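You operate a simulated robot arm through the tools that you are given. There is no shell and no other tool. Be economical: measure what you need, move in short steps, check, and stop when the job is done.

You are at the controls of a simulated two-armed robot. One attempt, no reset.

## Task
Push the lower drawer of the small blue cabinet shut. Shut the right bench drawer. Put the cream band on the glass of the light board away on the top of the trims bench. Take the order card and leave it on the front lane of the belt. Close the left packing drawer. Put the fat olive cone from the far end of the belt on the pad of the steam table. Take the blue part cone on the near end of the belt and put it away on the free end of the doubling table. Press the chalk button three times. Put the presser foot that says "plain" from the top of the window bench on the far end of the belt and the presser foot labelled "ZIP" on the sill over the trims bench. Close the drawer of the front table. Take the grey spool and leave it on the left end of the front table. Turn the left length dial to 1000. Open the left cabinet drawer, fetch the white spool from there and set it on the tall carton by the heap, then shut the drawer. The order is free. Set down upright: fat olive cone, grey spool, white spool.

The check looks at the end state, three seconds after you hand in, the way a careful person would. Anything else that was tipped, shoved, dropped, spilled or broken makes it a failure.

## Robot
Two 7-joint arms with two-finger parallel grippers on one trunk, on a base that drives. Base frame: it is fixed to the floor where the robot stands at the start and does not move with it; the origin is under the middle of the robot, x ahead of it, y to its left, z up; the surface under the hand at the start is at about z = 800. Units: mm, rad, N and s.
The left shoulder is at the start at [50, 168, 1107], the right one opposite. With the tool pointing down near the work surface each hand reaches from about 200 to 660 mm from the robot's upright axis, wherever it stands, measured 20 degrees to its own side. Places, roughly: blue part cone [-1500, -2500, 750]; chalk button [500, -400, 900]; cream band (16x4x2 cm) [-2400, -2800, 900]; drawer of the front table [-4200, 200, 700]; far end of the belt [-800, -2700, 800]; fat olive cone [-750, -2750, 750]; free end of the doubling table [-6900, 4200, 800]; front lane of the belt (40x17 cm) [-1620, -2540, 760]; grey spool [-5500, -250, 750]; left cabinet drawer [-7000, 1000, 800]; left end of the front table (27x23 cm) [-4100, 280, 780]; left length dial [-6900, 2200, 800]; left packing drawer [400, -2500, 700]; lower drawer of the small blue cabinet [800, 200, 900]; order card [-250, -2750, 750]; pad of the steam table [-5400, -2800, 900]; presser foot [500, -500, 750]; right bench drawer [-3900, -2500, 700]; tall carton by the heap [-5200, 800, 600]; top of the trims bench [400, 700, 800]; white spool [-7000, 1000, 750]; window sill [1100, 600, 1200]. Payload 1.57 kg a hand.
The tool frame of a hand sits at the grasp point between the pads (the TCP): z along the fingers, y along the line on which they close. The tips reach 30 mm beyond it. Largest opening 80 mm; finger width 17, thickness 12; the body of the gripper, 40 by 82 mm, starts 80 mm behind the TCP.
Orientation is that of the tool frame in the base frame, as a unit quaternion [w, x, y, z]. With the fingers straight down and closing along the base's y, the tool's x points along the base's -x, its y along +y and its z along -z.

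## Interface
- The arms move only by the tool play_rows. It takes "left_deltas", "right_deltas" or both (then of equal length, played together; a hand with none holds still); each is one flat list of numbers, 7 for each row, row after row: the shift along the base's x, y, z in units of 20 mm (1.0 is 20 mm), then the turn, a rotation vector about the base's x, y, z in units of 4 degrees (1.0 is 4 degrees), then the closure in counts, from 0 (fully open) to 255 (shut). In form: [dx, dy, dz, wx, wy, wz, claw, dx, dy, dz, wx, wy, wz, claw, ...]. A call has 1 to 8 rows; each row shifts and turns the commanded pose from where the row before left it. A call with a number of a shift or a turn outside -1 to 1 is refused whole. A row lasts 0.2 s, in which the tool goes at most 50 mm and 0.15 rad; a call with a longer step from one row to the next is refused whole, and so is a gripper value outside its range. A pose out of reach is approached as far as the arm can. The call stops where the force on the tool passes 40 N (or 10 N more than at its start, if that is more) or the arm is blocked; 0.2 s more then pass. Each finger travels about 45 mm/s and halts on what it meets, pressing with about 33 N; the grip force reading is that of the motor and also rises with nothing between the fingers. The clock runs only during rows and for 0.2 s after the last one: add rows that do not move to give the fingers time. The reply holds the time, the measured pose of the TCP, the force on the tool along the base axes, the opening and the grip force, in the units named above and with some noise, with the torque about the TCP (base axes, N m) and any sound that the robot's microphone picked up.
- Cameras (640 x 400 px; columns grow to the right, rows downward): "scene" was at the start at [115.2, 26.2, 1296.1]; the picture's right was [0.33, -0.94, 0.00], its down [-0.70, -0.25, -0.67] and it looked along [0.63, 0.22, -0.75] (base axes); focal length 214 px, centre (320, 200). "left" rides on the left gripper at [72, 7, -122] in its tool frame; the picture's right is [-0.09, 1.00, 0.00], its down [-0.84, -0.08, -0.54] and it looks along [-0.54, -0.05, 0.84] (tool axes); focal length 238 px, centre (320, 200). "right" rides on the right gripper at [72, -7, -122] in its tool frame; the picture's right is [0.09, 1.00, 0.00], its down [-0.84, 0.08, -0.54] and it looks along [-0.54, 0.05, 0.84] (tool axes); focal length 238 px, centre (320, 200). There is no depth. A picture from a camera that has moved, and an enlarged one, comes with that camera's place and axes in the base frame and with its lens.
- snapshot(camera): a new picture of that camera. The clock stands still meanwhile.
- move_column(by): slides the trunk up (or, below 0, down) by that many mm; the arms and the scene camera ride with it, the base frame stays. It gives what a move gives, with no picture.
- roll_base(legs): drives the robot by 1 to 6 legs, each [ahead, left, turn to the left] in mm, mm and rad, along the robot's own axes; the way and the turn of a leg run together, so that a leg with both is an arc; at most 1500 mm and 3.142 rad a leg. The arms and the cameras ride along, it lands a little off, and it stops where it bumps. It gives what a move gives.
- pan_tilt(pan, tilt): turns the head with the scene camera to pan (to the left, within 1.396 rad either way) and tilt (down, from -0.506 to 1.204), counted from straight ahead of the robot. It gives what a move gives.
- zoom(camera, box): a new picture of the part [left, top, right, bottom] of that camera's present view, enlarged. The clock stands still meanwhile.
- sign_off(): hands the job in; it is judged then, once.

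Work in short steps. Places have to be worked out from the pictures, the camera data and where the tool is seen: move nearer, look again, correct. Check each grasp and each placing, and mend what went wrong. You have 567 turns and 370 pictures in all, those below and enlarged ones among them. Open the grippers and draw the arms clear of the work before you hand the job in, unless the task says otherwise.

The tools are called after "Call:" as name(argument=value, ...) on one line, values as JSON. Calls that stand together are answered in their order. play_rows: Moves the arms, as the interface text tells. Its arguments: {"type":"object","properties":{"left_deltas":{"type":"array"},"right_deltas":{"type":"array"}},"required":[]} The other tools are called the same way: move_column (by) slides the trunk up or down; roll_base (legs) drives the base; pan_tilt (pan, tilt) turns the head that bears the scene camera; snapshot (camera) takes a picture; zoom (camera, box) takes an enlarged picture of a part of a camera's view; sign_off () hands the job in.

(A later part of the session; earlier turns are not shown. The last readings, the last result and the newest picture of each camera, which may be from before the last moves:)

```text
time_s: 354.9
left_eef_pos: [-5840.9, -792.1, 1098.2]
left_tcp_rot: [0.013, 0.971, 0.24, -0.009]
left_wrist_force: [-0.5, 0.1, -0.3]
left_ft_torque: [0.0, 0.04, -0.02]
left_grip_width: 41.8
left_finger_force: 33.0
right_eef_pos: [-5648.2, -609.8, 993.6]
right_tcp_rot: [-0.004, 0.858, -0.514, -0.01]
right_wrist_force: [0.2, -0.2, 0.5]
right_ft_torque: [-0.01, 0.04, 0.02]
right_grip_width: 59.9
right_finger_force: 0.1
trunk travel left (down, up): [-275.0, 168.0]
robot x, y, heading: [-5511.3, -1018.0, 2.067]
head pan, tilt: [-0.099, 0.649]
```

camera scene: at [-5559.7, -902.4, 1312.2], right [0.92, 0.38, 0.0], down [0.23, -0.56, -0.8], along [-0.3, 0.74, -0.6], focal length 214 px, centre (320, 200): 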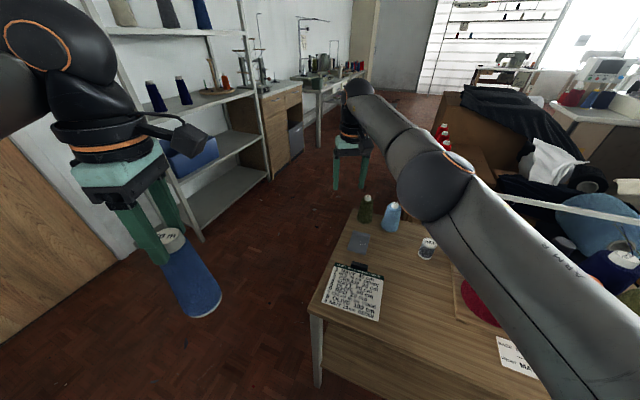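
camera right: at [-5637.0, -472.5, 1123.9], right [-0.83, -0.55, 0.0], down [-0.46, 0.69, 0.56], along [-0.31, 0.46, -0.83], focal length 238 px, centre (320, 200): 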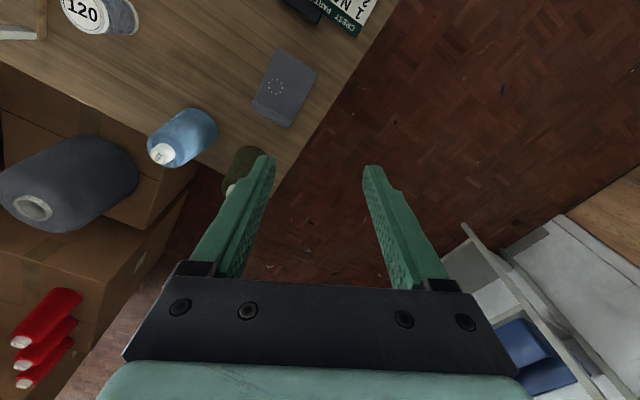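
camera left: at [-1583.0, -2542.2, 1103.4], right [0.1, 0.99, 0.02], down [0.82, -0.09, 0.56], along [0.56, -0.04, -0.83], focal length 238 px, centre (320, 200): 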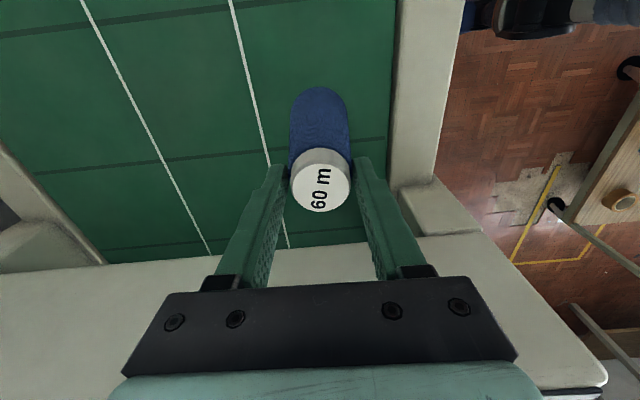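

Freed. Now go to the spool along an inner path.

Call:
play_rows(right_deltas=[0.95, 0.7, 0, 0, 0, 0, 64, 0.95, 0.7, 0, 0, 0, 0, 64, 0.95, 0.7, 0, 0, 0, 0, 64, 0.95, 0.7, 0, 0, 0, 0, 64, 0.95, 0.7, 0, 0, 0, 0, 64, 0.95, 0.7, 0, 0, 0, 0, 64, 0.95, 0.7, 0, 0, 0, 0, 64, 0.95, 0.7, 0, 0, 0, 0, 64])

Call:
snapshot(camera="right")

Call:
snapshot(camera="scene")

```text
time_s: 356.7
left_eef_pos: [-5840.5, -790.6, 1097.7]
left_tcp_rot: [0.012, 0.971, 0.24, -0.009]
left_wrist_force: [0.5, 0.9, -0.3]
left_ft_torque: [-0.02, -0.01, 0.02]
left_grip_width: 41.8
left_finger_force: 32.7
right_eef_pos: [-5498.9, -495.0, 994.5]
right_tcp_rot: [-0.004, 0.858, -0.514, -0.009]
right_wrist_force: [0.8, 0.1, 0.0]
right_ft_torque: [0.0, 0.01, 0.01]
right_grip_width: 60.2
right_finger_force: 0.1
trunk travel left (down, up): [-275.0, 168.0]
robot x, y, heading: [-5507.5, -1016.0, 2.06]
head pan, tilt: [-0.099, 0.649]
```

```text
234 pictures are left
camera right: at [-5455.7, -557.5, 1114.8], right [-0.83, -0.55, 0.0], down [-0.46, 0.69, 0.56], along [-0.31, 0.46, -0.83], focal length 238 px, centre (320, 200)
```

right: 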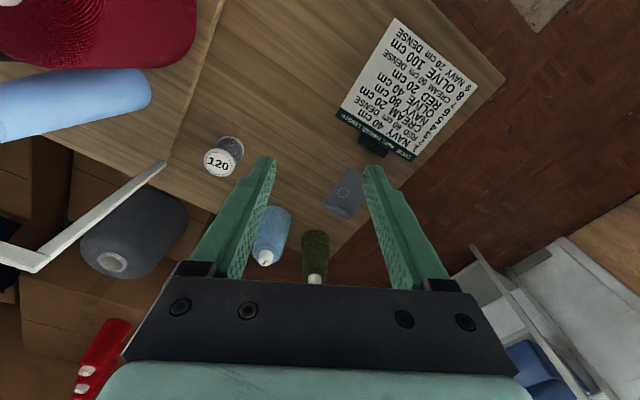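

```text
233 pictures are left
camera scene: at [-5559.5, -902.4, 1312.2], right [0.92, 0.38, 0.0], down [0.23, -0.56, -0.8], along [-0.3, 0.74, -0.6], focal length 214 px, centre (320, 200)
```

scene: 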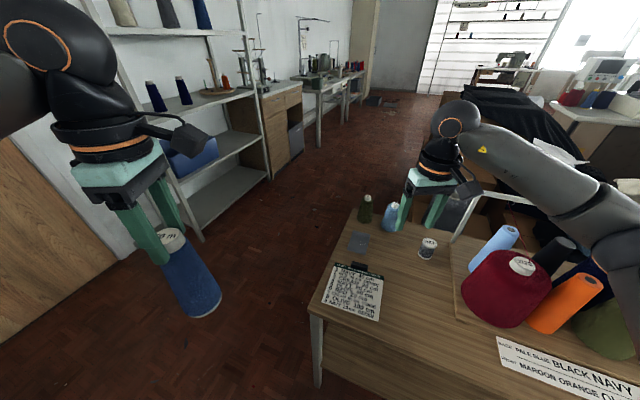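

Spool confirmed at [-5416,-365]. Move over it and down.

Call:
play_rows(right_deltas=[0.59, 0.93, -0.4, 0, 0, 0, 64, 0.59, 0.93, -0.4, 0, 0, 0, 64, 0.59, 0.93, -0.4, 0, 0, 0, 64, 0.59, 0.93, -0.4, 0, 0, 0, 64, 0.59, 0.93, -0.4, 0, 0, 0, 64, 0.59, 0.93, -0.4, 0, 0, 0, 64, 0.59, 0.93, -0.4, 0, 0, 0, 64])

Call:
snapshot(camera="right")

```text
time_s: 358.3
left_eef_pos: [-5840.4, -791.2, 1098.0]
left_tcp_rot: [0.013, 0.971, 0.239, -0.008]
left_wrist_force: [-0.2, 0.3, -0.6]
left_ft_torque: [0.04, 0.0, 0.02]
left_grip_width: 41.5
left_finger_force: 33.1
right_eef_pos: [-5414.8, -365.0, 939.8]
right_tcp_rot: [-0.004, 0.858, -0.514, -0.008]
right_wrist_force: [0.8, -0.5, 0.0]
right_ft_torque: [0.02, -0.01, 0.02]
right_grip_width: 60.0
right_finger_force: 0.1
trunk travel left (down, up): [-275.0, 168.0]
robot x, y, heading: [-5506.3, -1014.9, 2.065]
head pan, tilt: [-0.099, 0.649]
```

```text
232 pictures are left
camera right: at [-5372.4, -427.2, 1059.2], right [-0.83, -0.55, 0.0], down [-0.46, 0.69, 0.56], along [-0.31, 0.46, -0.83], focal length 238 px, centre (320, 200)
```

right: 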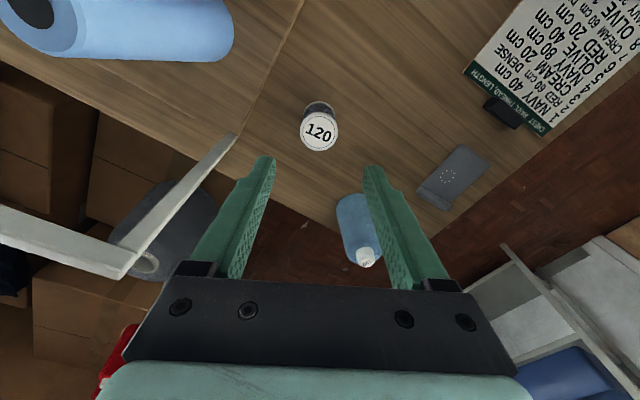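

Aligned. Descend.

Call:
play_rows(right_deltas=[0, 0.25, -1, 0, 0, 0, 64, 0, 0, -1, 0, 0, 0, 64, 0, 0, -1, 0, 0, 0, 64, 0, 0, -1, 0, 0, 0, 64, 0, 0, -1, 0, 0, 0, 64, 0, 0, -0.8, 0, 0, 0, 64])

Call:
snapshot(camera="right")

```text
time_s: 359.7
left_eef_pos: [-5840.0, -789.6, 1097.4]
left_tcp_rot: [0.013, 0.971, 0.239, -0.009]
left_wrist_force: [0.5, 0.4, -0.7]
left_ft_torque: [0.01, -0.01, 0.02]
left_grip_width: 42.0
left_finger_force: 33.2
right_eef_pos: [-5415.8, -360.2, 823.5]
right_tcp_rot: [-0.004, 0.858, -0.513, -0.009]
right_wrist_force: [0.6, 0.3, 0.6]
right_ft_torque: [0.0, -0.03, 0.01]
right_grip_width: 60.0
right_finger_force: 0.0
trunk travel left (down, up): [-275.0, 168.0]
robot x, y, heading: [-5510.1, -1018.7, 2.064]
head pan, tilt: [-0.099, 0.649]
```

```text
231 pictures are left
camera right: at [-5373.0, -422.9, 943.0], right [-0.83, -0.55, 0.0], down [-0.46, 0.69, 0.56], along [-0.31, 0.46, -0.83], focal length 238 px, centre (320, 200)
```

right: 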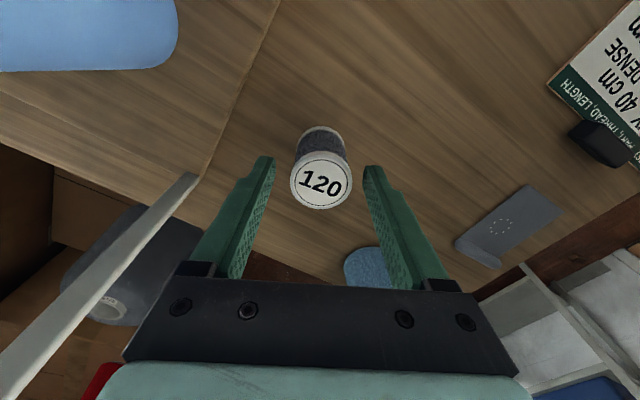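

Lower 25 mm more and grasp.

Call:
play_rows(right_deltas=[0, 0, -0.6, 0, 0, 0, 64, 0, 0, -0.6, 0, 0, 0, 64, 0, 0, 0, 0, 0, 0, 255, 0, 0, 0, 0, 0, 0, 255, 0, 0, 0, 0, 0, 0, 255, 0, 0, 0, 0, 0, 0, 255])

Call:
play_rows(right_deltas=[0, 0, 0.4, 0, 0, 0, 255, 0, 0, 0.9, 0, 0, 0, 255, 0, 0, 1, 0, 0, 0, 255, 0, 0, 1, 0, 0, 0, 255, 0, 0, 1, 0, 0, 0, 255, 0, 0, 1, 0, 0, 0, 255, -0.3, -0.5, 1, 0, 0, 0, 255, -0.5, -0.8, 0.8, 0, 0, 0, 255])

Call:
snapshot(camera="right")

```text
time_s: 361.1
left_eef_pos: [-5841.8, -789.9, 1097.6]
left_tcp_rot: [0.014, 0.971, 0.239, -0.008]
left_wrist_force: [0.0, -0.4, 0.0]
left_ft_torque: [0.0, -0.01, -0.03]
left_grip_width: 42.1
left_finger_force: 33.4
right_eef_pos: [-5414.8, -361.0, 799.9]
right_tcp_rot: [-0.003, 0.858, -0.513, -0.009]
right_wrist_force: [0.4, 0.2, -0.9]
right_ft_torque: [0.01, 0.02, -0.04]
right_grip_width: 38.3
right_finger_force: 32.8
trunk travel left (down, up): [-275.0, 168.0]
robot x, y, heading: [-5505.1, -1019.2, 2.062]
head pan, tilt: [-0.099, 0.649]
```

```text
time_s: 362.9
left_eef_pos: [-5841.8, -790.0, 1097.6]
left_tcp_rot: [0.012, 0.971, 0.24, -0.008]
left_wrist_force: [1.4, 0.1, -0.3]
left_ft_torque: [0.02, 0.01, 0.0]
left_grip_width: 41.6
left_finger_force: 33.4
right_eef_pos: [-5431.4, -389.0, 940.8]
right_tcp_rot: [-0.004, 0.858, -0.514, -0.008]
right_wrist_force: [-0.7, 0.3, -0.9]
right_ft_torque: [-0.02, -0.01, -0.01]
right_grip_width: 38.1
right_finger_force: 33.1
trunk travel left (down, up): [-275.0, 168.0]
robot x, y, heading: [-5505.8, -1020.2, 2.06]
head pan, tilt: [-0.099, 0.649]
```

```text
230 pictures are left
camera right: at [-5390.3, -450.4, 1061.5], right [-0.83, -0.55, 0.0], down [-0.46, 0.69, 0.56], along [-0.31, 0.46, -0.83], focal length 238 px, centre (320, 200)
```

right: 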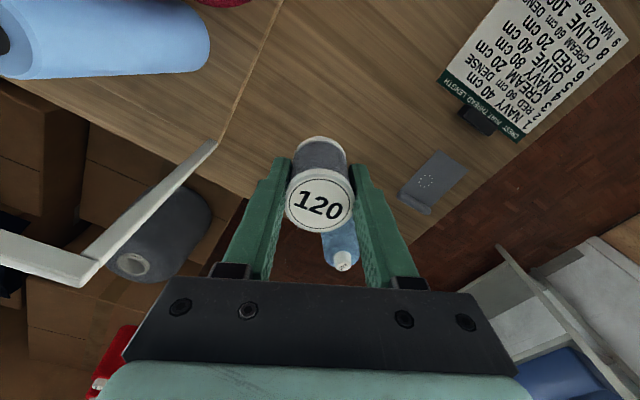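

Grey spool held. Back away, face north again, and look east toward the front table.

Call:
play_rows(right_deltas=[-0.5, -0.9, 0.8, 0, 0, 0, 255, -0.5, -0.9, 0.8, 0, 0, 0, 255, -0.5, -0.9, 0.8, 0, 0, 0, 255, -0.5, -0.9, 0.8, 0, 0, 0, 255, -0.5, -0.9, 0.8, 0, 0, 0, 255, -0.5, -0.9, 0.8, 0, 0, 0, 255])

Call:
roll_base(legs=[[-300, 0, 0], [0, 0, -1.4]])

Call:
pan_tilt(pan=0.1, tilt=0.3)

Call:
snapshot(camera="scene")

```text
time_s: 364.3
left_eef_pos: [-5840.9, -791.5, 1097.0]
left_tcp_rot: [0.013, 0.971, 0.24, -0.008]
left_wrist_force: [-0.3, -1.2, -1.1]
left_ft_torque: [0.02, 0.02, -0.01]
left_grip_width: 41.8
left_finger_force: 33.8
right_eef_pos: [-5491.7, -495.3, 1037.6]
right_tcp_rot: [-0.003, 0.858, -0.514, -0.008]
right_wrist_force: [-0.5, 0.0, -0.5]
right_ft_torque: [-0.01, 0.0, 0.03]
right_grip_width: 38.3
right_finger_force: 33.0
trunk travel left (down, up): [-275.0, 168.0]
robot x, y, heading: [-5507.2, -1019.9, 2.06]
head pan, tilt: [-0.099, 0.649]
```

```text
time_s: 369.8
left_eef_pos: [-5196.5, -919.4, 1097.9]
left_tcp_rot: [0.004, 0.894, -0.447, -0.015]
left_wrist_force: [0.4, 0.1, -0.3]
left_ft_torque: [-0.02, -0.02, 0.0]
left_grip_width: 42.0
left_finger_force: 32.7
right_eef_pos: [-4847.6, -1216.7, 1036.0]
right_tcp_rot: [0.008, -0.322, 0.947, 0.004]
right_wrist_force: [0.2, 0.6, -1.3]
right_ft_torque: [-0.02, 0.01, 0.0]
right_grip_width: 38.3
right_finger_force: 32.8
trunk travel left (down, up): [-275.0, 168.0]
robot x, y, heading: [-5363.5, -1282.1, 0.657]
head pan, tilt: [-0.099, 0.649]
```

```text
time_s: 370.6
left_eef_pos: [-5196.1, -919.7, 1097.3]
left_tcp_rot: [0.004, 0.895, -0.446, -0.015]
left_wrist_force: [0.3, -0.2, -0.2]
left_ft_torque: [0.03, 0.02, 0.0]
left_grip_width: 41.5
left_finger_force: 33.1
right_eef_pos: [-4846.1, -1217.3, 1036.3]
right_tcp_rot: [0.007, -0.322, 0.947, 0.005]
right_wrist_force: [0.0, 0.2, -0.9]
right_ft_torque: [0.03, 0.05, 0.01]
right_grip_width: 38.4
right_finger_force: 33.0
trunk travel left (down, up): [-275.0, 168.0]
robot x, y, heading: [-5365.8, -1284.3, 0.656]
head pan, tilt: [0.099, 0.3]
```

```text
229 pictures are left
camera scene: at [-5265.1, -1195.3, 1343.9], right [0.68, -0.73, 0.0], down [-0.22, -0.2, -0.95], along [0.7, 0.65, -0.3], focal length 214 px, centre (320, 200)
```

scene: 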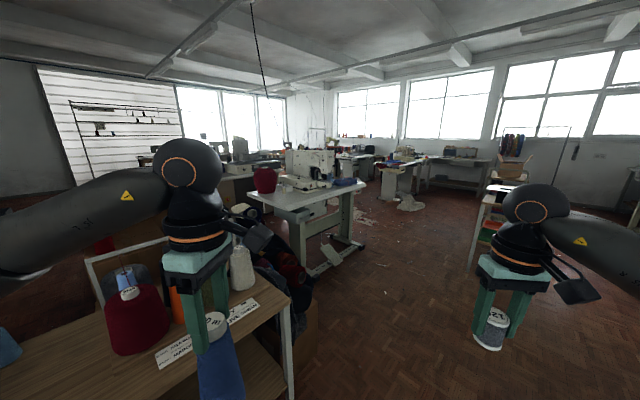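

The front table stands at about x −4240…−3280, y −40…650. Drive to about (−4560,−930), face north, and look.

Call:
roll_base(legs=[[848, -230, 0], [0, 0, 0.9]])

Call:
pan_tilt(pan=-0.2, tilt=0.45)

Call:
snapshot(camera="scene")

```text
time_s: 377.6
left_eef_pos: [-4737.8, -588.2, 1097.8]
left_tcp_rot: [0.01, 1.0, -0.006, -0.011]
left_wrist_force: [0.3, -0.4, -0.7]
left_ft_torque: [0.01, 0.03, 0.0]
left_grip_width: 41.9
left_finger_force: 32.9
right_eef_pos: [-4286.7, -494.9, 1037.0]
right_tcp_rot: [0.005, -0.705, 0.709, 0.008]
right_wrist_force: [0.2, 0.1, 0.3]
right_ft_torque: [-0.02, -0.01, 0.02]
right_grip_width: 38.2
right_finger_force: 32.5
trunk travel left (down, up): [-275.0, 168.0]
robot x, y, heading: [-4550.4, -947.9, 1.568]
head pan, tilt: [0.099, 0.3]
```

```text
time_s: 378.4
left_eef_pos: [-4737.4, -588.8, 1097.4]
left_tcp_rot: [0.011, 1.0, -0.007, -0.012]
left_wrist_force: [0.0, -0.2, -0.8]
left_ft_torque: [0.02, -0.03, -0.01]
left_grip_width: 41.8
left_finger_force: 32.7
right_eef_pos: [-4288.1, -495.0, 1036.2]
right_tcp_rot: [0.006, -0.705, 0.709, 0.007]
right_wrist_force: [0.3, -0.1, 0.4]
right_ft_torque: [0.02, 0.0, -0.02]
right_grip_width: 38.5
right_finger_force: 32.8
trunk travel left (down, up): [-275.0, 168.0]
robot x, y, heading: [-4556.6, -946.8, 1.567]
head pan, tilt: [-0.201, 0.45]
```

```text
228 pictures are left
camera scene: at [-4533.4, -816.1, 1330.1], right [0.98, -0.2, 0.0], down [-0.09, -0.43, -0.9], along [0.18, 0.88, -0.43], focal length 214 px, centre (320, 200)
```

scene: 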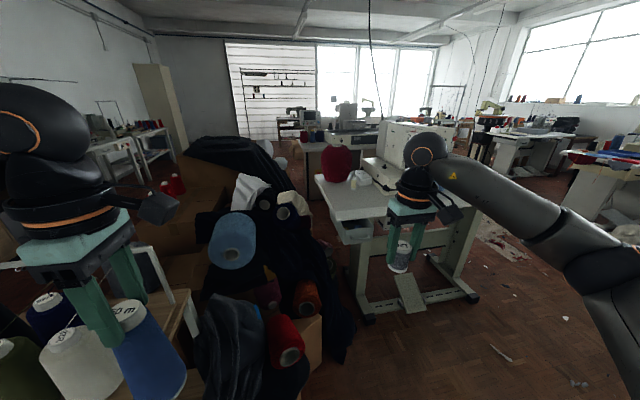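

Call:
zoom(camera="scene", box=[300, 130, 500, 330])

```text
2.00 times, centred on (400, 230) of scene
camera zoom: at [-4533.4, -816.1, 1330.1], right [0.98, -0.2, 0.0], down [-0.09, -0.43, -0.9], along [0.18, 0.88, -0.43], focal length 429 px, centre (160, 140)
```

zoom: 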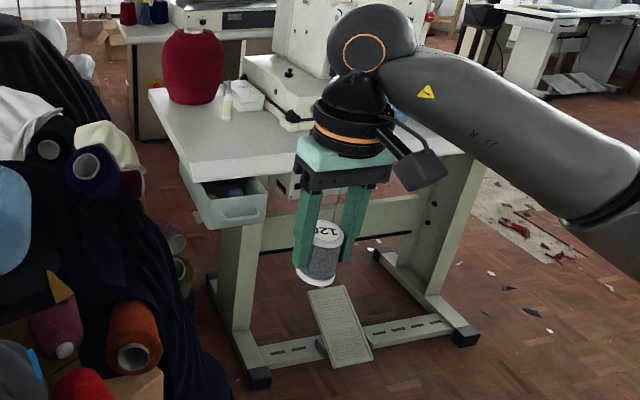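

The drawer (open) is under the left front of this table; free top area lies behind it. Drive to (−4256,−340).

Call:
roll_base(legs=[[0, -300, 0], [600, 0, 0]])

Call:
pan_tilt(pan=-0.2, tilt=0.75)

Call:
snapshot(camera="scene")

Call:
snapshot(camera="right")

```text
time_s: 384.2
left_eef_pos: [-4433.6, -65.5, 1096.9]
left_tcp_rot: [0.014, 1.0, 0.0, -0.013]
left_wrist_force: [-0.3, -0.3, 0.2]
left_ft_torque: [0.01, 0.01, 0.01]
left_grip_width: 41.7
left_finger_force: 33.4
right_eef_pos: [-3987.3, 33.7, 1034.6]
right_tcp_rot: [-0.004, 0.71, -0.704, -0.007]
right_wrist_force: [-0.1, 0.9, -1.4]
right_ft_torque: [-0.03, 0.01, -0.04]
right_grip_width: 38.3
right_finger_force: 33.2
trunk travel left (down, up): [-275.0, 168.0]
robot x, y, heading: [-4245.0, -421.0, 1.576]
head pan, tilt: [-0.201, 0.45]
stopped in leg 2: the robot was blocked; the commanded pose is now the measured one
```

```text
time_s: 385.0
left_eef_pos: [-4433.0, -65.3, 1095.7]
left_tcp_rot: [0.013, 1.0, -0.001, -0.012]
left_wrist_force: [0.5, -0.1, -0.5]
left_ft_torque: [0.02, 0.04, -0.01]
left_grip_width: 41.6
left_finger_force: 33.3
right_eef_pos: [-3986.4, 32.6, 1034.9]
right_tcp_rot: [-0.005, 0.709, -0.705, -0.006]
right_wrist_force: [0.5, 0.9, -1.1]
right_ft_torque: [-0.03, -0.02, -0.03]
right_grip_width: 38.4
right_finger_force: 32.9
trunk travel left (down, up): [-275.0, 168.0]
robot x, y, heading: [-4247.6, -423.5, 1.571]
head pan, tilt: [-0.201, 0.75]
```

```text
226 pictures are left
camera scene: at [-4229.2, -299.3, 1303.7], right [0.98, -0.19, 0.0], down [-0.13, -0.67, -0.73], along [0.14, 0.72, -0.68], focal length 214 px, centre (320, 200)
```

scene: 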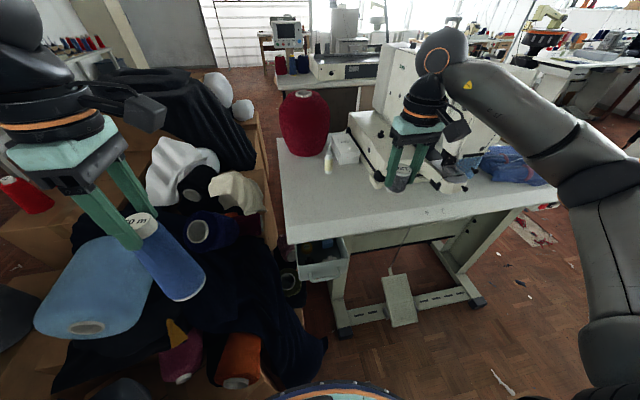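

```text
225 pictures are left
camera right: at [-3978.6, -40.5, 1155.2], right [-1.0, -0.1, 0.0], down [-0.08, 0.83, 0.55], along [-0.06, 0.55, -0.83], focal length 238 px, centre (320, 200)
```

right: 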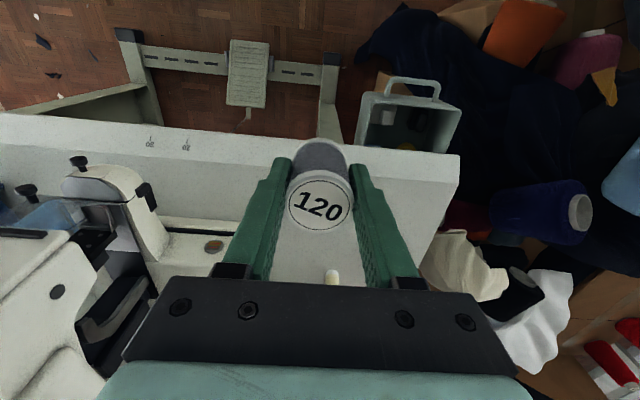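

The base touched a carton of the heap; back off 40. Then I move the right hand left, shift the robot right 165, and approach again clear of the carton.

Call:
roll_base(legs=[[-40, 0, 0]])

Call:
play_rows(right_deltas=[-1, 0, 0.4, 0, 0, 0, 255, -1, 0, 0.4, 0, 0, 0, 255, -1, 0, 0.4, 0, 0, 0, 255, -1, 0, 0.4, 0, 0, 0, 255, -1, 0, 0.4, 0, 0, 0, 255, -1, 0, 0, 0, 0, 0, 255, -1, -0.5, 0, 0, 0, 0, 255, -1, -0.5, 0, 0, 0, 0, 255])

Call:
roll_base(legs=[[0, -165, 0]])

Call:
play_rows(right_deltas=[-1, 0, 0, 0, 0, 0, 255, -1, 0, 0, 0, 0, 0, 255, -1, 0, 0, 0, 0, 0, 255, -1, 0, 0, 0, 0, 0, 255, -1, 0, 0, 0, 0, 0, 255, -1, 0, 0, 0, 0, 0, 255])

Call:
snapshot(camera="scene")

```text
time_s: 385.9
left_eef_pos: [-4431.0, -104.7, 1096.4]
left_tcp_rot: [0.013, 1.0, -0.001, -0.012]
left_wrist_force: [0.1, 0.1, -2.0]
left_ft_torque: [0.0, 0.0, 0.02]
left_grip_width: 41.6
left_finger_force: 33.4
right_eef_pos: [-3983.5, -6.3, 1036.3]
right_tcp_rot: [-0.005, 0.709, -0.705, -0.006]
right_wrist_force: [0.0, -0.1, -0.2]
right_ft_torque: [0.05, -0.02, 0.01]
right_grip_width: 38.3
right_finger_force: 32.9
trunk travel left (down, up): [-275.0, 168.0]
robot x, y, heading: [-4243.0, -460.0, 1.58]
head pan, tilt: [-0.201, 0.75]
```

```text
time_s: 387.7
left_eef_pos: [-4431.3, -105.0, 1097.2]
left_tcp_rot: [0.014, 1.0, -0.002, -0.012]
left_wrist_force: [0.7, 0.4, -0.1]
left_ft_torque: [0.0, -0.02, -0.02]
left_grip_width: 41.8
left_finger_force: 33.7
right_eef_pos: [-4144.9, -26.6, 1075.2]
right_tcp_rot: [-0.004, 0.709, -0.705, -0.006]
right_wrist_force: [0.5, -0.4, 0.0]
right_ft_torque: [0.02, -0.03, 0.0]
right_grip_width: 38.3
right_finger_force: 33.4
trunk travel left (down, up): [-275.0, 168.0]
robot x, y, heading: [-4240.9, -461.7, 1.579]
head pan, tilt: [-0.201, 0.75]
```

```text
time_s: 389.8
left_eef_pos: [-4270.3, -103.5, 1095.6]
left_tcp_rot: [0.014, 1.0, 0.001, -0.012]
left_wrist_force: [-0.8, -0.1, -0.7]
left_ft_torque: [0.02, 0.03, 0.0]
left_grip_width: 41.7
left_finger_force: 32.7
right_eef_pos: [-3985.4, -23.6, 1074.4]
right_tcp_rot: [-0.005, 0.71, -0.705, -0.006]
right_wrist_force: [0.4, 0.4, -0.6]
right_ft_torque: [0.02, 0.05, -0.02]
right_grip_width: 38.2
right_finger_force: 33.0
trunk travel left (down, up): [-275.0, 168.0]
robot x, y, heading: [-4079.3, -457.2, 1.577]
head pan, tilt: [-0.201, 0.75]
```

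```text
time_s: 391.2
left_eef_pos: [-4269.9, -103.9, 1096.3]
left_tcp_rot: [0.013, 1.0, 0.0, -0.012]
left_wrist_force: [0.2, 0.0, -0.4]
left_ft_torque: [0.02, 0.0, -0.02]
left_grip_width: 41.7
left_finger_force: 33.1
right_eef_pos: [-4106.1, -24.4, 1074.1]
right_tcp_rot: [-0.005, 0.71, -0.704, -0.007]
right_wrist_force: [0.1, -0.4, -0.3]
right_ft_torque: [0.01, 0.01, 0.01]
right_grip_width: 38.4
right_finger_force: 32.8
trunk travel left (down, up): [-275.0, 168.0]
robot x, y, heading: [-4079.0, -458.6, 1.578]
head pan, tilt: [-0.201, 0.75]
```

```text
224 pictures are left
camera scene: at [-4065.4, -337.7, 1303.6], right [0.98, -0.19, 0.0], down [-0.13, -0.67, -0.73], along [0.14, 0.72, -0.68], focal length 214 px, centre (320, 200)
```

scene: 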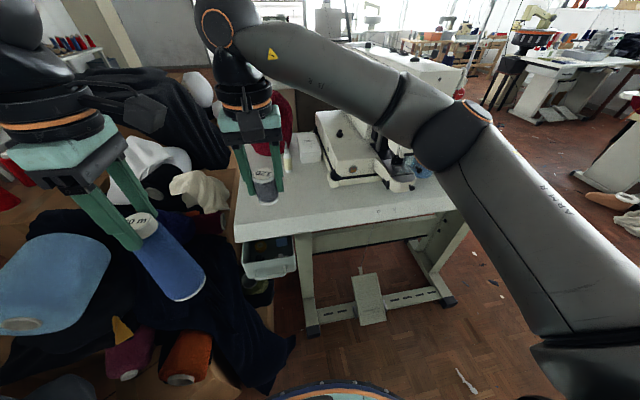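

Drive 140 ahead, then carry the spool to ≈[-4115,225].

Call:
roll_base(legs=[[138, 0, 0]])

Call:
play_rows(right_deltas=[-0.1, 0.8, -0.5, 0, 0, 0, 255, -0.1, 0.8, -0.5, 0, 0, 0, 255, -0.1, 0.8, -0.5, 0, 0, 0, 255, -0.1, 0.8, -0.8, 0, 0, 0, 255, -0.1, 0.8, -0.8, 0, 0, 0, 255, 0, 0.5, -0.8, 0, 0, 0, 255, 0, 0, -1, 0, 0, 0, 255, 0, 0, -1, 0, 0, 0, 255])

Call:
snapshot(camera="right")

Call:
snapshot(camera="scene")

```text
time_s: 392.2
left_eef_pos: [-4249.0, -47.4, 1095.1]
left_tcp_rot: [0.014, 1.0, -0.004, -0.013]
left_wrist_force: [-0.1, -0.6, -0.6]
left_ft_torque: [0.06, -0.05, 0.02]
left_grip_width: 41.7
left_finger_force: 33.0
right_eef_pos: [-4082.3, 30.1, 1074.7]
right_tcp_rot: [0.004, -0.706, 0.708, 0.006]
right_wrist_force: [0.2, 1.2, -0.5]
right_ft_torque: [0.02, -0.04, 0.0]
right_grip_width: 38.3
right_finger_force: 33.5
trunk travel left (down, up): [-275.0, 168.0]
robot x, y, heading: [-4061.8, -406.1, 1.572]
head pan, tilt: [-0.201, 0.75]
stopped in leg 1: the robot was blocked; the commanded pose is now the measured one
```

```text
time_s: 394.0
left_eef_pos: [-4248.0, -46.3, 1095.4]
left_tcp_rot: [0.015, 1.0, -0.005, -0.011]
left_wrist_force: [-1.5, 0.1, -0.2]
left_ft_torque: [0.0, -0.03, -0.01]
left_grip_width: 41.8
left_finger_force: 32.3
right_eef_pos: [-4092.9, 122.0, 955.6]
right_tcp_rot: [0.003, -0.706, 0.708, 0.005]
right_wrist_force: [0.8, 0.2, -0.5]
right_ft_torque: [-0.02, 0.01, -0.02]
right_grip_width: 38.4
right_finger_force: 32.9
trunk travel left (down, up): [-275.0, 168.0]
robot x, y, heading: [-4065.9, -404.9, 1.572]
head pan, tilt: [-0.201, 0.75]
```

```text
223 pictures are left
camera right: at [-4086.5, 48.1, 1075.7], right [-1.0, -0.09, 0.0], down [-0.07, 0.83, 0.55], along [-0.05, 0.55, -0.83], focal length 238 px, centre (320, 200)
```

right: 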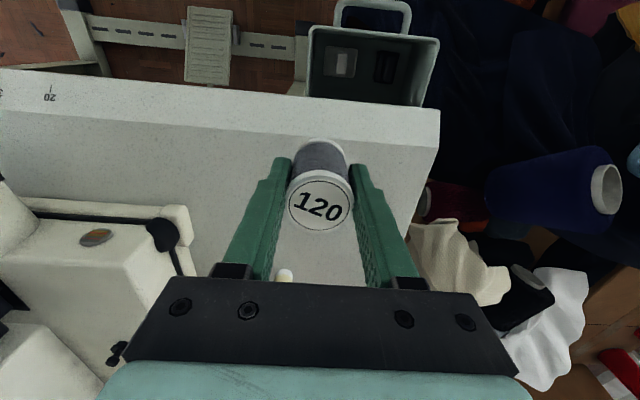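

```text
222 pictures are left
camera scene: at [-4045.7, -283.1, 1303.6], right [0.98, -0.2, 0.0], down [-0.14, -0.67, -0.73], along [0.15, 0.72, -0.68], focal length 214 px, centre (320, 200)
```

scene: 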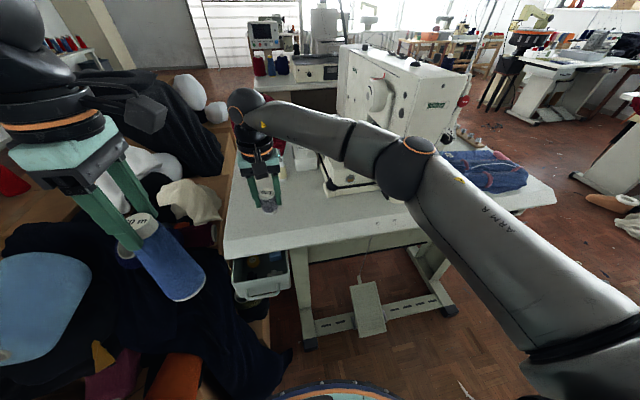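

Still touching heap at this spot. I back off 25, raise the right hand, and turn left 0.6 so the right shoulder comes closer.

Call:
roll_base(legs=[[-25, 0, 0]])

Call:
play_rows(right_deltas=[0, -0.3, 1, 0, 0, 0, 255, 0, -0.3, 1, 0, 0, 0, 255, 0, -0.3, 1, 0, 0, 0, 255, 0, -0.3, 1, 0, 0, 0, 255, 0, -0.3, 1, 0, 0, 0, 255])

Call:
roll_base(legs=[[0, 0, 0.6]])

Call:
snapshot(camera="scene")

```text
time_s: 394.8
left_eef_pos: [-4249.4, -70.6, 1094.3]
left_tcp_rot: [0.014, 1.0, -0.004, -0.012]
left_wrist_force: [-0.7, -0.7, -0.2]
left_ft_torque: [0.0, -0.02, 0.03]
left_grip_width: 41.8
left_finger_force: 32.9
right_eef_pos: [-4093.6, 95.9, 956.5]
right_tcp_rot: [0.004, -0.707, 0.708, 0.005]
right_wrist_force: [0.1, -0.2, -0.3]
right_ft_torque: [0.01, 0.0, -0.06]
right_grip_width: 38.4
right_finger_force: 33.1
trunk travel left (down, up): [-275.0, 168.0]
robot x, y, heading: [-4065.2, -433.5, 1.567]
head pan, tilt: [-0.201, 0.75]
```

```text
time_s: 396.0
left_eef_pos: [-4248.8, -71.3, 1095.8]
left_tcp_rot: [0.015, 1.0, -0.004, -0.012]
left_wrist_force: [0.7, -0.1, 0.0]
left_ft_torque: [0.01, 0.05, 0.03]
left_grip_width: 41.6
left_finger_force: 33.1
right_eef_pos: [-4093.6, 66.8, 1055.8]
right_tcp_rot: [0.004, -0.706, 0.708, 0.005]
right_wrist_force: [0.5, 0.0, -0.4]
right_ft_torque: [-0.02, 0.0, -0.02]
right_grip_width: 38.3
right_finger_force: 33.3
trunk travel left (down, up): [-275.0, 168.0]
robot x, y, heading: [-4064.1, -429.4, 1.566]
head pan, tilt: [-0.201, 0.75]
```

```text
time_s: 398.1
left_eef_pos: [-4417.9, -237.3, 1095.0]
left_tcp_rot: [0.018, 0.957, 0.29, -0.008]
left_wrist_force: [0.3, 0.2, -0.4]
left_ft_torque: [0.01, 0.0, -0.01]
left_grip_width: 41.6
left_finger_force: 33.1
right_eef_pos: [-4366.7, -36.4, 1056.4]
right_tcp_rot: [-0.002, 0.883, -0.47, -0.005]
right_wrist_force: [0.7, -0.2, -0.8]
right_ft_torque: [0.02, 0.02, 0.0]
right_grip_width: 38.3
right_finger_force: 33.3
trunk travel left (down, up): [-275.0, 168.0]
robot x, y, heading: [-4064.3, -429.0, 2.163]
head pan, tilt: [-0.201, 0.75]
```

```text
221 pictures are left
camera scene: at [-4116.8, -319.6, 1303.6], right [0.92, 0.38, 0.0], down [0.26, -0.63, -0.73], along [-0.28, 0.68, -0.68], focal length 214 px, centre (320, 200)
```

scene: 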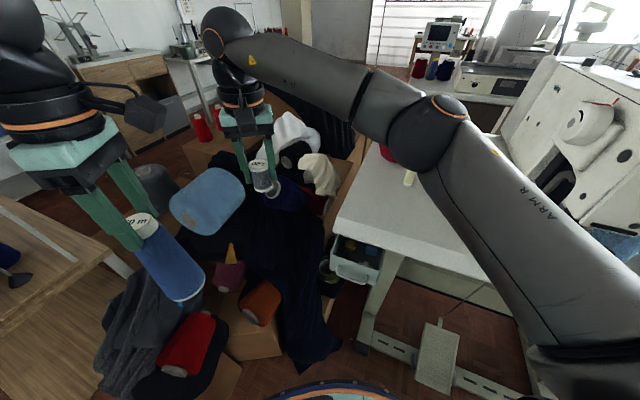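

Carry the spool over the table top.

Call:
play_rows(right_deltas=[0.95, 0.75, 0, 0, 0, 0, 255, 0.95, 0.75, 0, 0, 0, 0, 255, 0.95, 0.75, 0, 0, 0, 0, 255, 0.95, 0.75, 0, 0, 0, 0, 255, 0.95, 0.75, 0, 0, 0, 0, 255, 0.95, 0.75, 0, 0, 0, 0, 255, 0.95, 0.75, 0, 0, 0, 0, 255, 0.95, 0.75, 0, 0, 0, 0, 255])

Call:
play_rows(right_deltas=[0.95, 0.95, -0.4, 0, 0, 0, 255, 0.95, 0.95, -0.4, 0, 0, 0, 255, 0.95, 0.95, -0.6, 0, 0, 0, 255, 0.95, 0.95, -0.8, 0, 0, 0, 255, 0.95, 0.95, -0.8, 0, 0, 0, 255, 0, 0.95, -0.8, 0, 0, 0, 255, 0, 0.95, -0.8, 0, 0, 0, 255])

Call:
snapshot(camera="right")

Call:
snapshot(camera="scene")

```text
time_s: 399.9
left_eef_pos: [-4417.7, -237.0, 1095.9]
left_tcp_rot: [0.017, 0.957, 0.289, -0.009]
left_wrist_force: [-0.5, -0.1, -0.7]
left_ft_torque: [0.02, 0.0, -0.03]
left_grip_width: 41.4
left_finger_force: 33.0
right_eef_pos: [-4213.9, 85.4, 1057.0]
right_tcp_rot: [-0.002, 0.882, -0.471, -0.005]
right_wrist_force: [0.1, 0.2, -0.3]
right_ft_torque: [0.0, -0.02, -0.03]
right_grip_width: 38.2
right_finger_force: 33.0
trunk travel left (down, up): [-275.0, 168.0]
robot x, y, heading: [-4063.0, -430.8, 2.167]
head pan, tilt: [-0.201, 0.75]
```

```text
time_s: 401.5
left_eef_pos: [-4418.8, -236.0, 1095.0]
left_tcp_rot: [0.017, 0.957, 0.289, -0.008]
left_wrist_force: [-0.1, 0.7, 0.2]
left_ft_torque: [-0.02, -0.02, -0.01]
left_grip_width: 41.5
left_finger_force: 33.3
right_eef_pos: [-4120.6, 218.8, 964.3]
right_tcp_rot: [-0.003, 0.882, -0.47, -0.006]
right_wrist_force: [-0.4, 0.1, -1.0]
right_ft_torque: [-0.04, 0.0, 0.02]
right_grip_width: 38.6
right_finger_force: 32.9
trunk travel left (down, up): [-275.0, 168.0]
robot x, y, heading: [-4062.8, -429.5, 2.166]
head pan, tilt: [-0.201, 0.75]
```

```text
220 pictures are left
camera right: at [-4073.6, 161.3, 1084.5], right [-0.77, -0.63, 0.0], down [-0.53, 0.65, 0.55], along [-0.35, 0.43, -0.83], focal length 238 px, centre (320, 200)
```

right: 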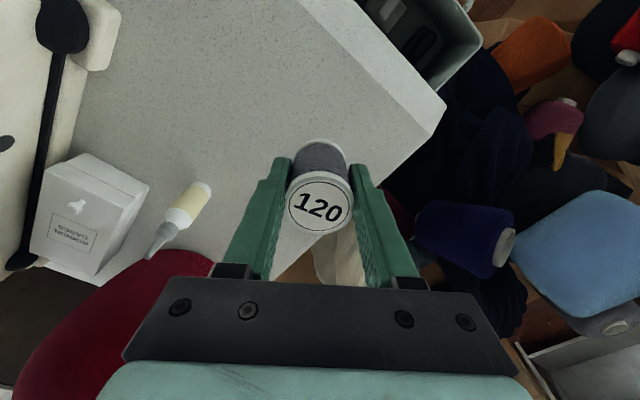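

```text
219 pictures are left
camera scene: at [-4116.8, -319.3, 1303.6], right [0.92, 0.38, 0.0], down [0.26, -0.63, -0.73], along [-0.28, 0.68, -0.68], focal length 214 px, centre (320, 200)
```

scene: 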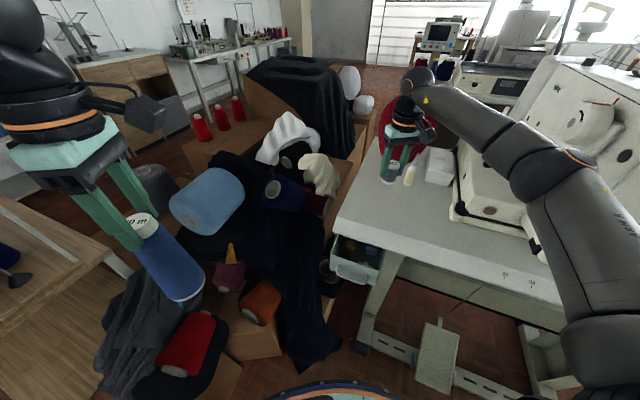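

Landing spot is clear: about 120+ mm from the table's left edge and away from the bottle. Lower.

Call:
play_rows(right_deltas=[0, 0, -1, 0, 0, 0, 255, 0, 0, -1, 0, 0, 0, 255, 0, 0, -1, 0, 0, 0, 255, 0, 0, -1, 0, 0, 0, 255, 0, 0, -1, 0, 0, 0, 255, 0, 0, -0.8, 0, 0, 0, 255, 0, 0, -0.3, 0, 0, 0, 255, 0, 0, -0.2, 0, 0, 0, 255])

Call:
play_rows(right_deltas=[0, 0, -0.2, 0, 0, 0, 255, 0, 0, -0.2, 0, 0, 0, 255, 0, 0, -0.2, 0, 0, 0, 255, 0, 0, -0.15, 0, 0, 0, 255, 0, 0, -0.15, 0, 0, 0, 255, 0, 0, -0.15, 0, 0, 0, 255])

```text
time_s: 403.3
left_eef_pos: [-4417.4, -236.9, 1095.4]
left_tcp_rot: [0.018, 0.957, 0.289, -0.007]
left_wrist_force: [-0.2, 0.4, -1.0]
left_ft_torque: [0.04, 0.05, -0.04]
left_grip_width: 41.6
left_finger_force: 32.8
right_eef_pos: [-4118.9, 218.9, 837.8]
right_tcp_rot: [-0.003, 0.882, -0.471, -0.007]
right_wrist_force: [-0.2, 0.7, -0.2]
right_ft_torque: [0.05, 0.02, 0.02]
right_grip_width: 38.3
right_finger_force: 33.2
trunk travel left (down, up): [-275.0, 168.0]
robot x, y, heading: [-4066.2, -427.7, 2.159]
head pan, tilt: [-0.201, 0.75]
```

```text
time_s: 404.7
left_eef_pos: [-4418.3, -239.4, 1096.1]
left_tcp_rot: [0.015, 0.957, 0.289, -0.009]
left_wrist_force: [-0.6, 0.7, -0.2]
left_ft_torque: [0.0, 0.01, 0.0]
left_grip_width: 41.5
left_finger_force: 33.0
right_eef_pos: [-4120.7, 217.9, 824.8]
right_tcp_rot: [-0.007, 0.882, -0.471, -0.013]
right_wrist_force: [7.7, 1.0, 37.7]
right_ft_torque: [0.27, -0.07, -0.02]
right_grip_width: 38.3
right_finger_force: 33.3
trunk travel left (down, up): [-275.0, 168.0]
robot x, y, heading: [-4065.3, -431.3, 2.161]
head pan, tilt: [-0.201, 0.75]
```

Contact. Ease up, release and lift.

Call:
play_rows(right_deltas=[0, 0, 0.25, 0, 0, 0, 230, 0, 0, 0.05, 0, 0, 0, 170, 0, 0, 0, 0, 0, 0, 110, 0, 0, 0, 0, 0, 0, 90, 0, 0, 0.8, 0, 0, 0, 90, 0, 0, 1, 0, 0, 0, 90, 0, 0, 1, 0, 0, 0, 60, 0, 0, 1, 0, 0, 0, 60])

Call:
snapshot(camera="right")

Call:
zoom(camera="scene", box=[320, 110, 460, 290])

```text
time_s: 406.5
left_eef_pos: [-4418.1, -236.8, 1093.7]
left_tcp_rot: [0.017, 0.957, 0.29, -0.007]
left_wrist_force: [0.3, 0.1, 0.0]
left_ft_torque: [0.02, -0.01, 0.02]
left_grip_width: 41.7
left_finger_force: 32.7
right_eef_pos: [-4119.1, 217.9, 898.4]
right_tcp_rot: [-0.002, 0.883, -0.47, -0.005]
right_wrist_force: [-0.7, -0.2, 0.5]
right_ft_torque: [-0.02, -0.01, 0.0]
right_grip_width: 61.4
right_finger_force: 0.0
trunk travel left (down, up): [-275.0, 168.0]
robot x, y, heading: [-4065.6, -434.0, 2.163]
head pan, tilt: [-0.201, 0.75]
```

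```text
218 pictures are left
camera right: at [-4073.0, 159.5, 1019.2], right [-0.77, -0.63, 0.0], down [-0.53, 0.65, 0.55], along [-0.35, 0.43, -0.83], focal length 238 px, centre (320, 200)
```

right: 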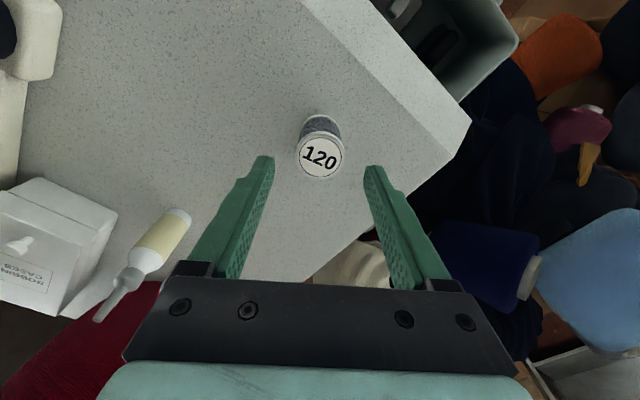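

```text
2.22 times, centred on (390, 200) of scene
camera zoom: at [-4116.7, -319.7, 1303.6], right [0.92, 0.38, 0.0], down [0.26, -0.63, -0.73], along [-0.28, 0.68, -0.68], focal length 477 px, centre (164, 200)
```

zoom: 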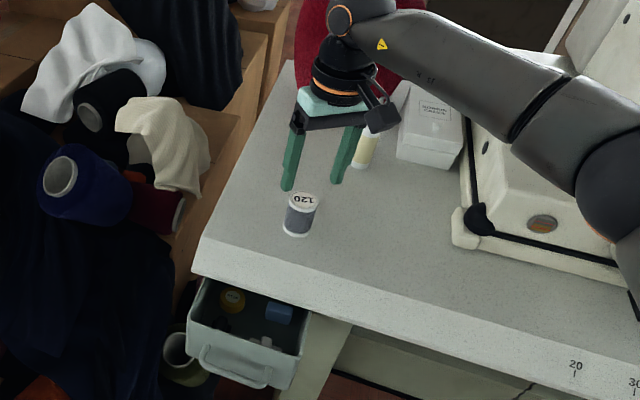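

Spool stands upright in place. Next the drawer: its front is at about [-4150, 22, 690], to be pushed +y. Bring the right hand back in front of it, closed.

Call:
play_rows(right_deltas=[0, 0, 1, 0, 0, 0, 60, 0, 0, 1, 0, 0, 0, 60, 0, -0.9, 0.5, 0, 0, 0, 255, 0, -0.9, 0, 0, 0, 0, 255, 0, -0.9, 0, 0, 0, 0, 255, 0, -0.9, 0, 0, 0, 0, 255, 0, -0.9, 0, 0, 0, 0, 255, 0, -0.9, 0, 0, 0, 0, 255])

Call:
play_rows(right_deltas=[0, -0.9, 0, 1, 0, 0, 255, 0, -0.9, 0, 1, 0, 0, 255, 0, -0.9, 0, 1, 0, 0, 255, 0, -0.9, 0, 1, 0, 0, 255, 0, -0.9, 0, 1, 0, 0, 255, 0, -0.9, 0, 1, 0, 0, 255, 0, -0.9, 0, 1, 0, 0, 255, 0, -0.9, 0, 1, 0, 0, 255])

Call:
pan_tilt(pan=-0.5, tilt=0.9)

Call:
snapshot(camera="scene")

Call:
snapshot(camera="right")

```text
time_s: 408.3
left_eef_pos: [-4416.5, -236.8, 1095.6]
left_tcp_rot: [0.018, 0.957, 0.289, -0.008]
left_wrist_force: [-0.4, 0.5, -0.8]
left_ft_torque: [-0.04, 0.01, 0.02]
left_grip_width: 41.6
left_finger_force: 33.2
right_eef_pos: [-4120.9, 108.8, 948.9]
right_tcp_rot: [-0.003, 0.882, -0.471, -0.007]
right_wrist_force: [-0.3, 0.8, -0.9]
right_ft_torque: [0.03, 0.03, 0.04]
right_grip_width: 0.2
right_finger_force: 21.5
trunk travel left (down, up): [-275.0, 168.0]
robot x, y, heading: [-4065.0, -426.9, 2.164]
head pan, tilt: [-0.201, 0.75]
```

```text
time_s: 410.1
left_eef_pos: [-4418.0, -236.6, 1095.3]
left_tcp_rot: [0.017, 0.957, 0.291, -0.008]
left_wrist_force: [-0.2, -1.0, -1.6]
left_ft_torque: [0.02, 0.01, 0.02]
left_grip_width: 41.6
left_finger_force: 33.2
right_eef_pos: [-4121.2, -34.3, 947.7]
right_tcp_rot: [-0.247, 0.847, -0.451, -0.136]
right_wrist_force: [0.4, 0.3, -1.1]
right_ft_torque: [0.01, 0.01, 0.01]
right_grip_width: 0.1
right_finger_force: 21.4
trunk travel left (down, up): [-275.0, 168.0]
robot x, y, heading: [-4060.2, -431.9, 2.158]
head pan, tilt: [-0.201, 0.75]
```

```text
time_s: 410.9
left_eef_pos: [-4417.5, -235.9, 1096.1]
left_tcp_rot: [0.017, 0.957, 0.29, -0.007]
left_wrist_force: [0.6, 0.7, -0.5]
left_ft_torque: [-0.01, 0.0, -0.01]
left_grip_width: 41.3
left_finger_force: 32.8
right_eef_pos: [-4121.4, -34.4, 949.0]
right_tcp_rot: [-0.245, 0.848, -0.449, -0.137]
right_wrist_force: [0.0, -1.1, -1.1]
right_ft_torque: [0.0, 0.0, -0.02]
right_grip_width: 0.2
right_finger_force: 21.6
trunk travel left (down, up): [-275.0, 168.0]
robot x, y, heading: [-4061.8, -428.0, 2.165]
head pan, tilt: [-0.499, 0.901]
```

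```text
216 pictures are left
camera scene: at [-4092.1, -321.0, 1291.7], right [1.0, 0.09, 0.0], down [0.07, -0.78, -0.62], along [-0.06, 0.62, -0.78], focal length 214 px, centre (320, 200)
```

scene: 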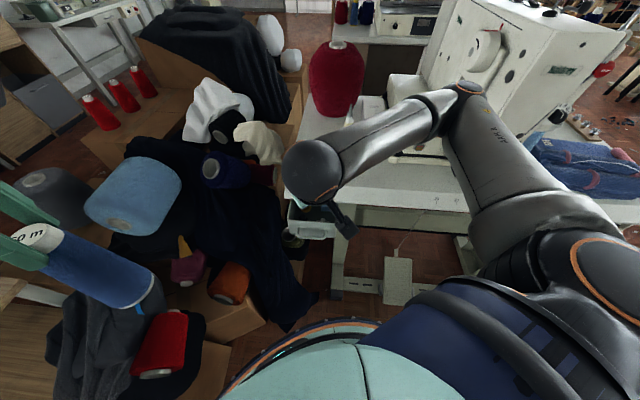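

```text
215 pictures are left
camera right: at [-4073.7, -147.2, 1020.0], right [-0.77, -0.54, -0.33], down [-0.53, 0.26, 0.81], along [-0.35, 0.8, -0.48], focal length 238 px, centre (320, 200)
```

right: 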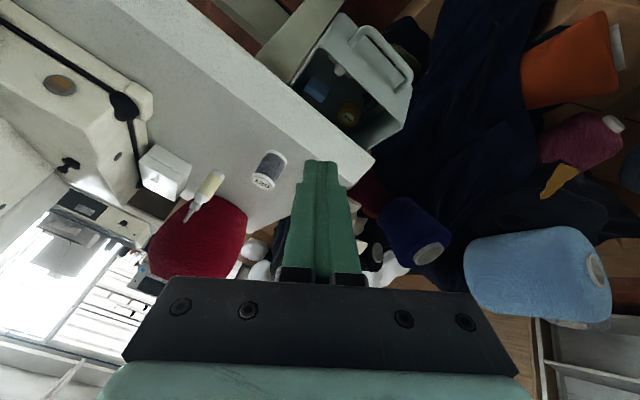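

Drawer front: x −4191…−4073, y≈−7, rim z≈730. Lower the closed fingertips in front of it, to y≈−45, z≈700.

Call:
play_rows(right_deltas=[-0.1, -0.6, -1, 1, 0, 0, 255, -0.1, -0.6, -1, 1, 0, 0, 255, -0.1, -0.6, -1, 1, 0, 0, 255, -0.1, -0.6, -1, 1, 0, 0, 255, -0.1, -0.3, -1, 0, 0, 0, 255, 0, 0, -1, 0, 0, 0, 255, 0, 0, -1, 0, 0, 0, 255, 0, 0, -1, 0, 0, 0, 255])

Call:
snapshot(camera="right")

```text
time_s: 412.7
left_eef_pos: [-4419.0, -236.6, 1093.6]
left_tcp_rot: [0.018, 0.957, 0.29, -0.007]
left_wrist_force: [-0.4, 0.2, -0.1]
left_ft_torque: [-0.03, 0.03, 0.0]
left_grip_width: 41.4
left_finger_force: 33.1
right_eef_pos: [-4128.7, -87.5, 789.7]
right_tcp_rot: [-0.361, 0.806, -0.427, -0.195]
right_wrist_force: [-0.1, 0.0, 0.4]
right_ft_torque: [0.03, -0.02, 0.04]
right_grip_width: 0.1
right_finger_force: 21.6
trunk travel left (down, up): [-275.0, 168.0]
robot x, y, heading: [-4062.7, -432.0, 2.159]
head pan, tilt: [-0.499, 0.901]
```

```text
214 pictures are left
camera right: at [-4082.0, -216.0, 828.5], right [-0.78, -0.42, -0.47], down [-0.53, 0.02, 0.85], along [-0.35, 0.91, -0.24], focal length 238 px, centre (320, 200)
```

right: 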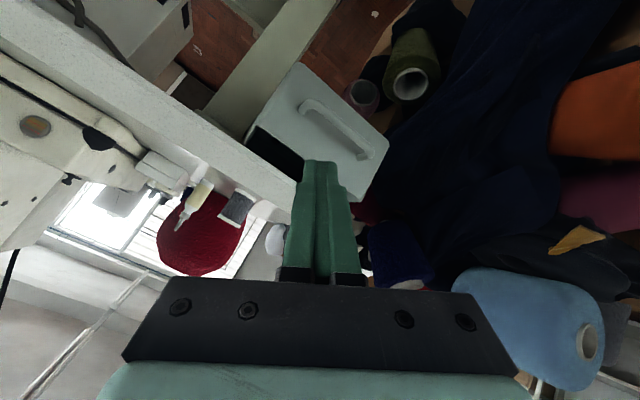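

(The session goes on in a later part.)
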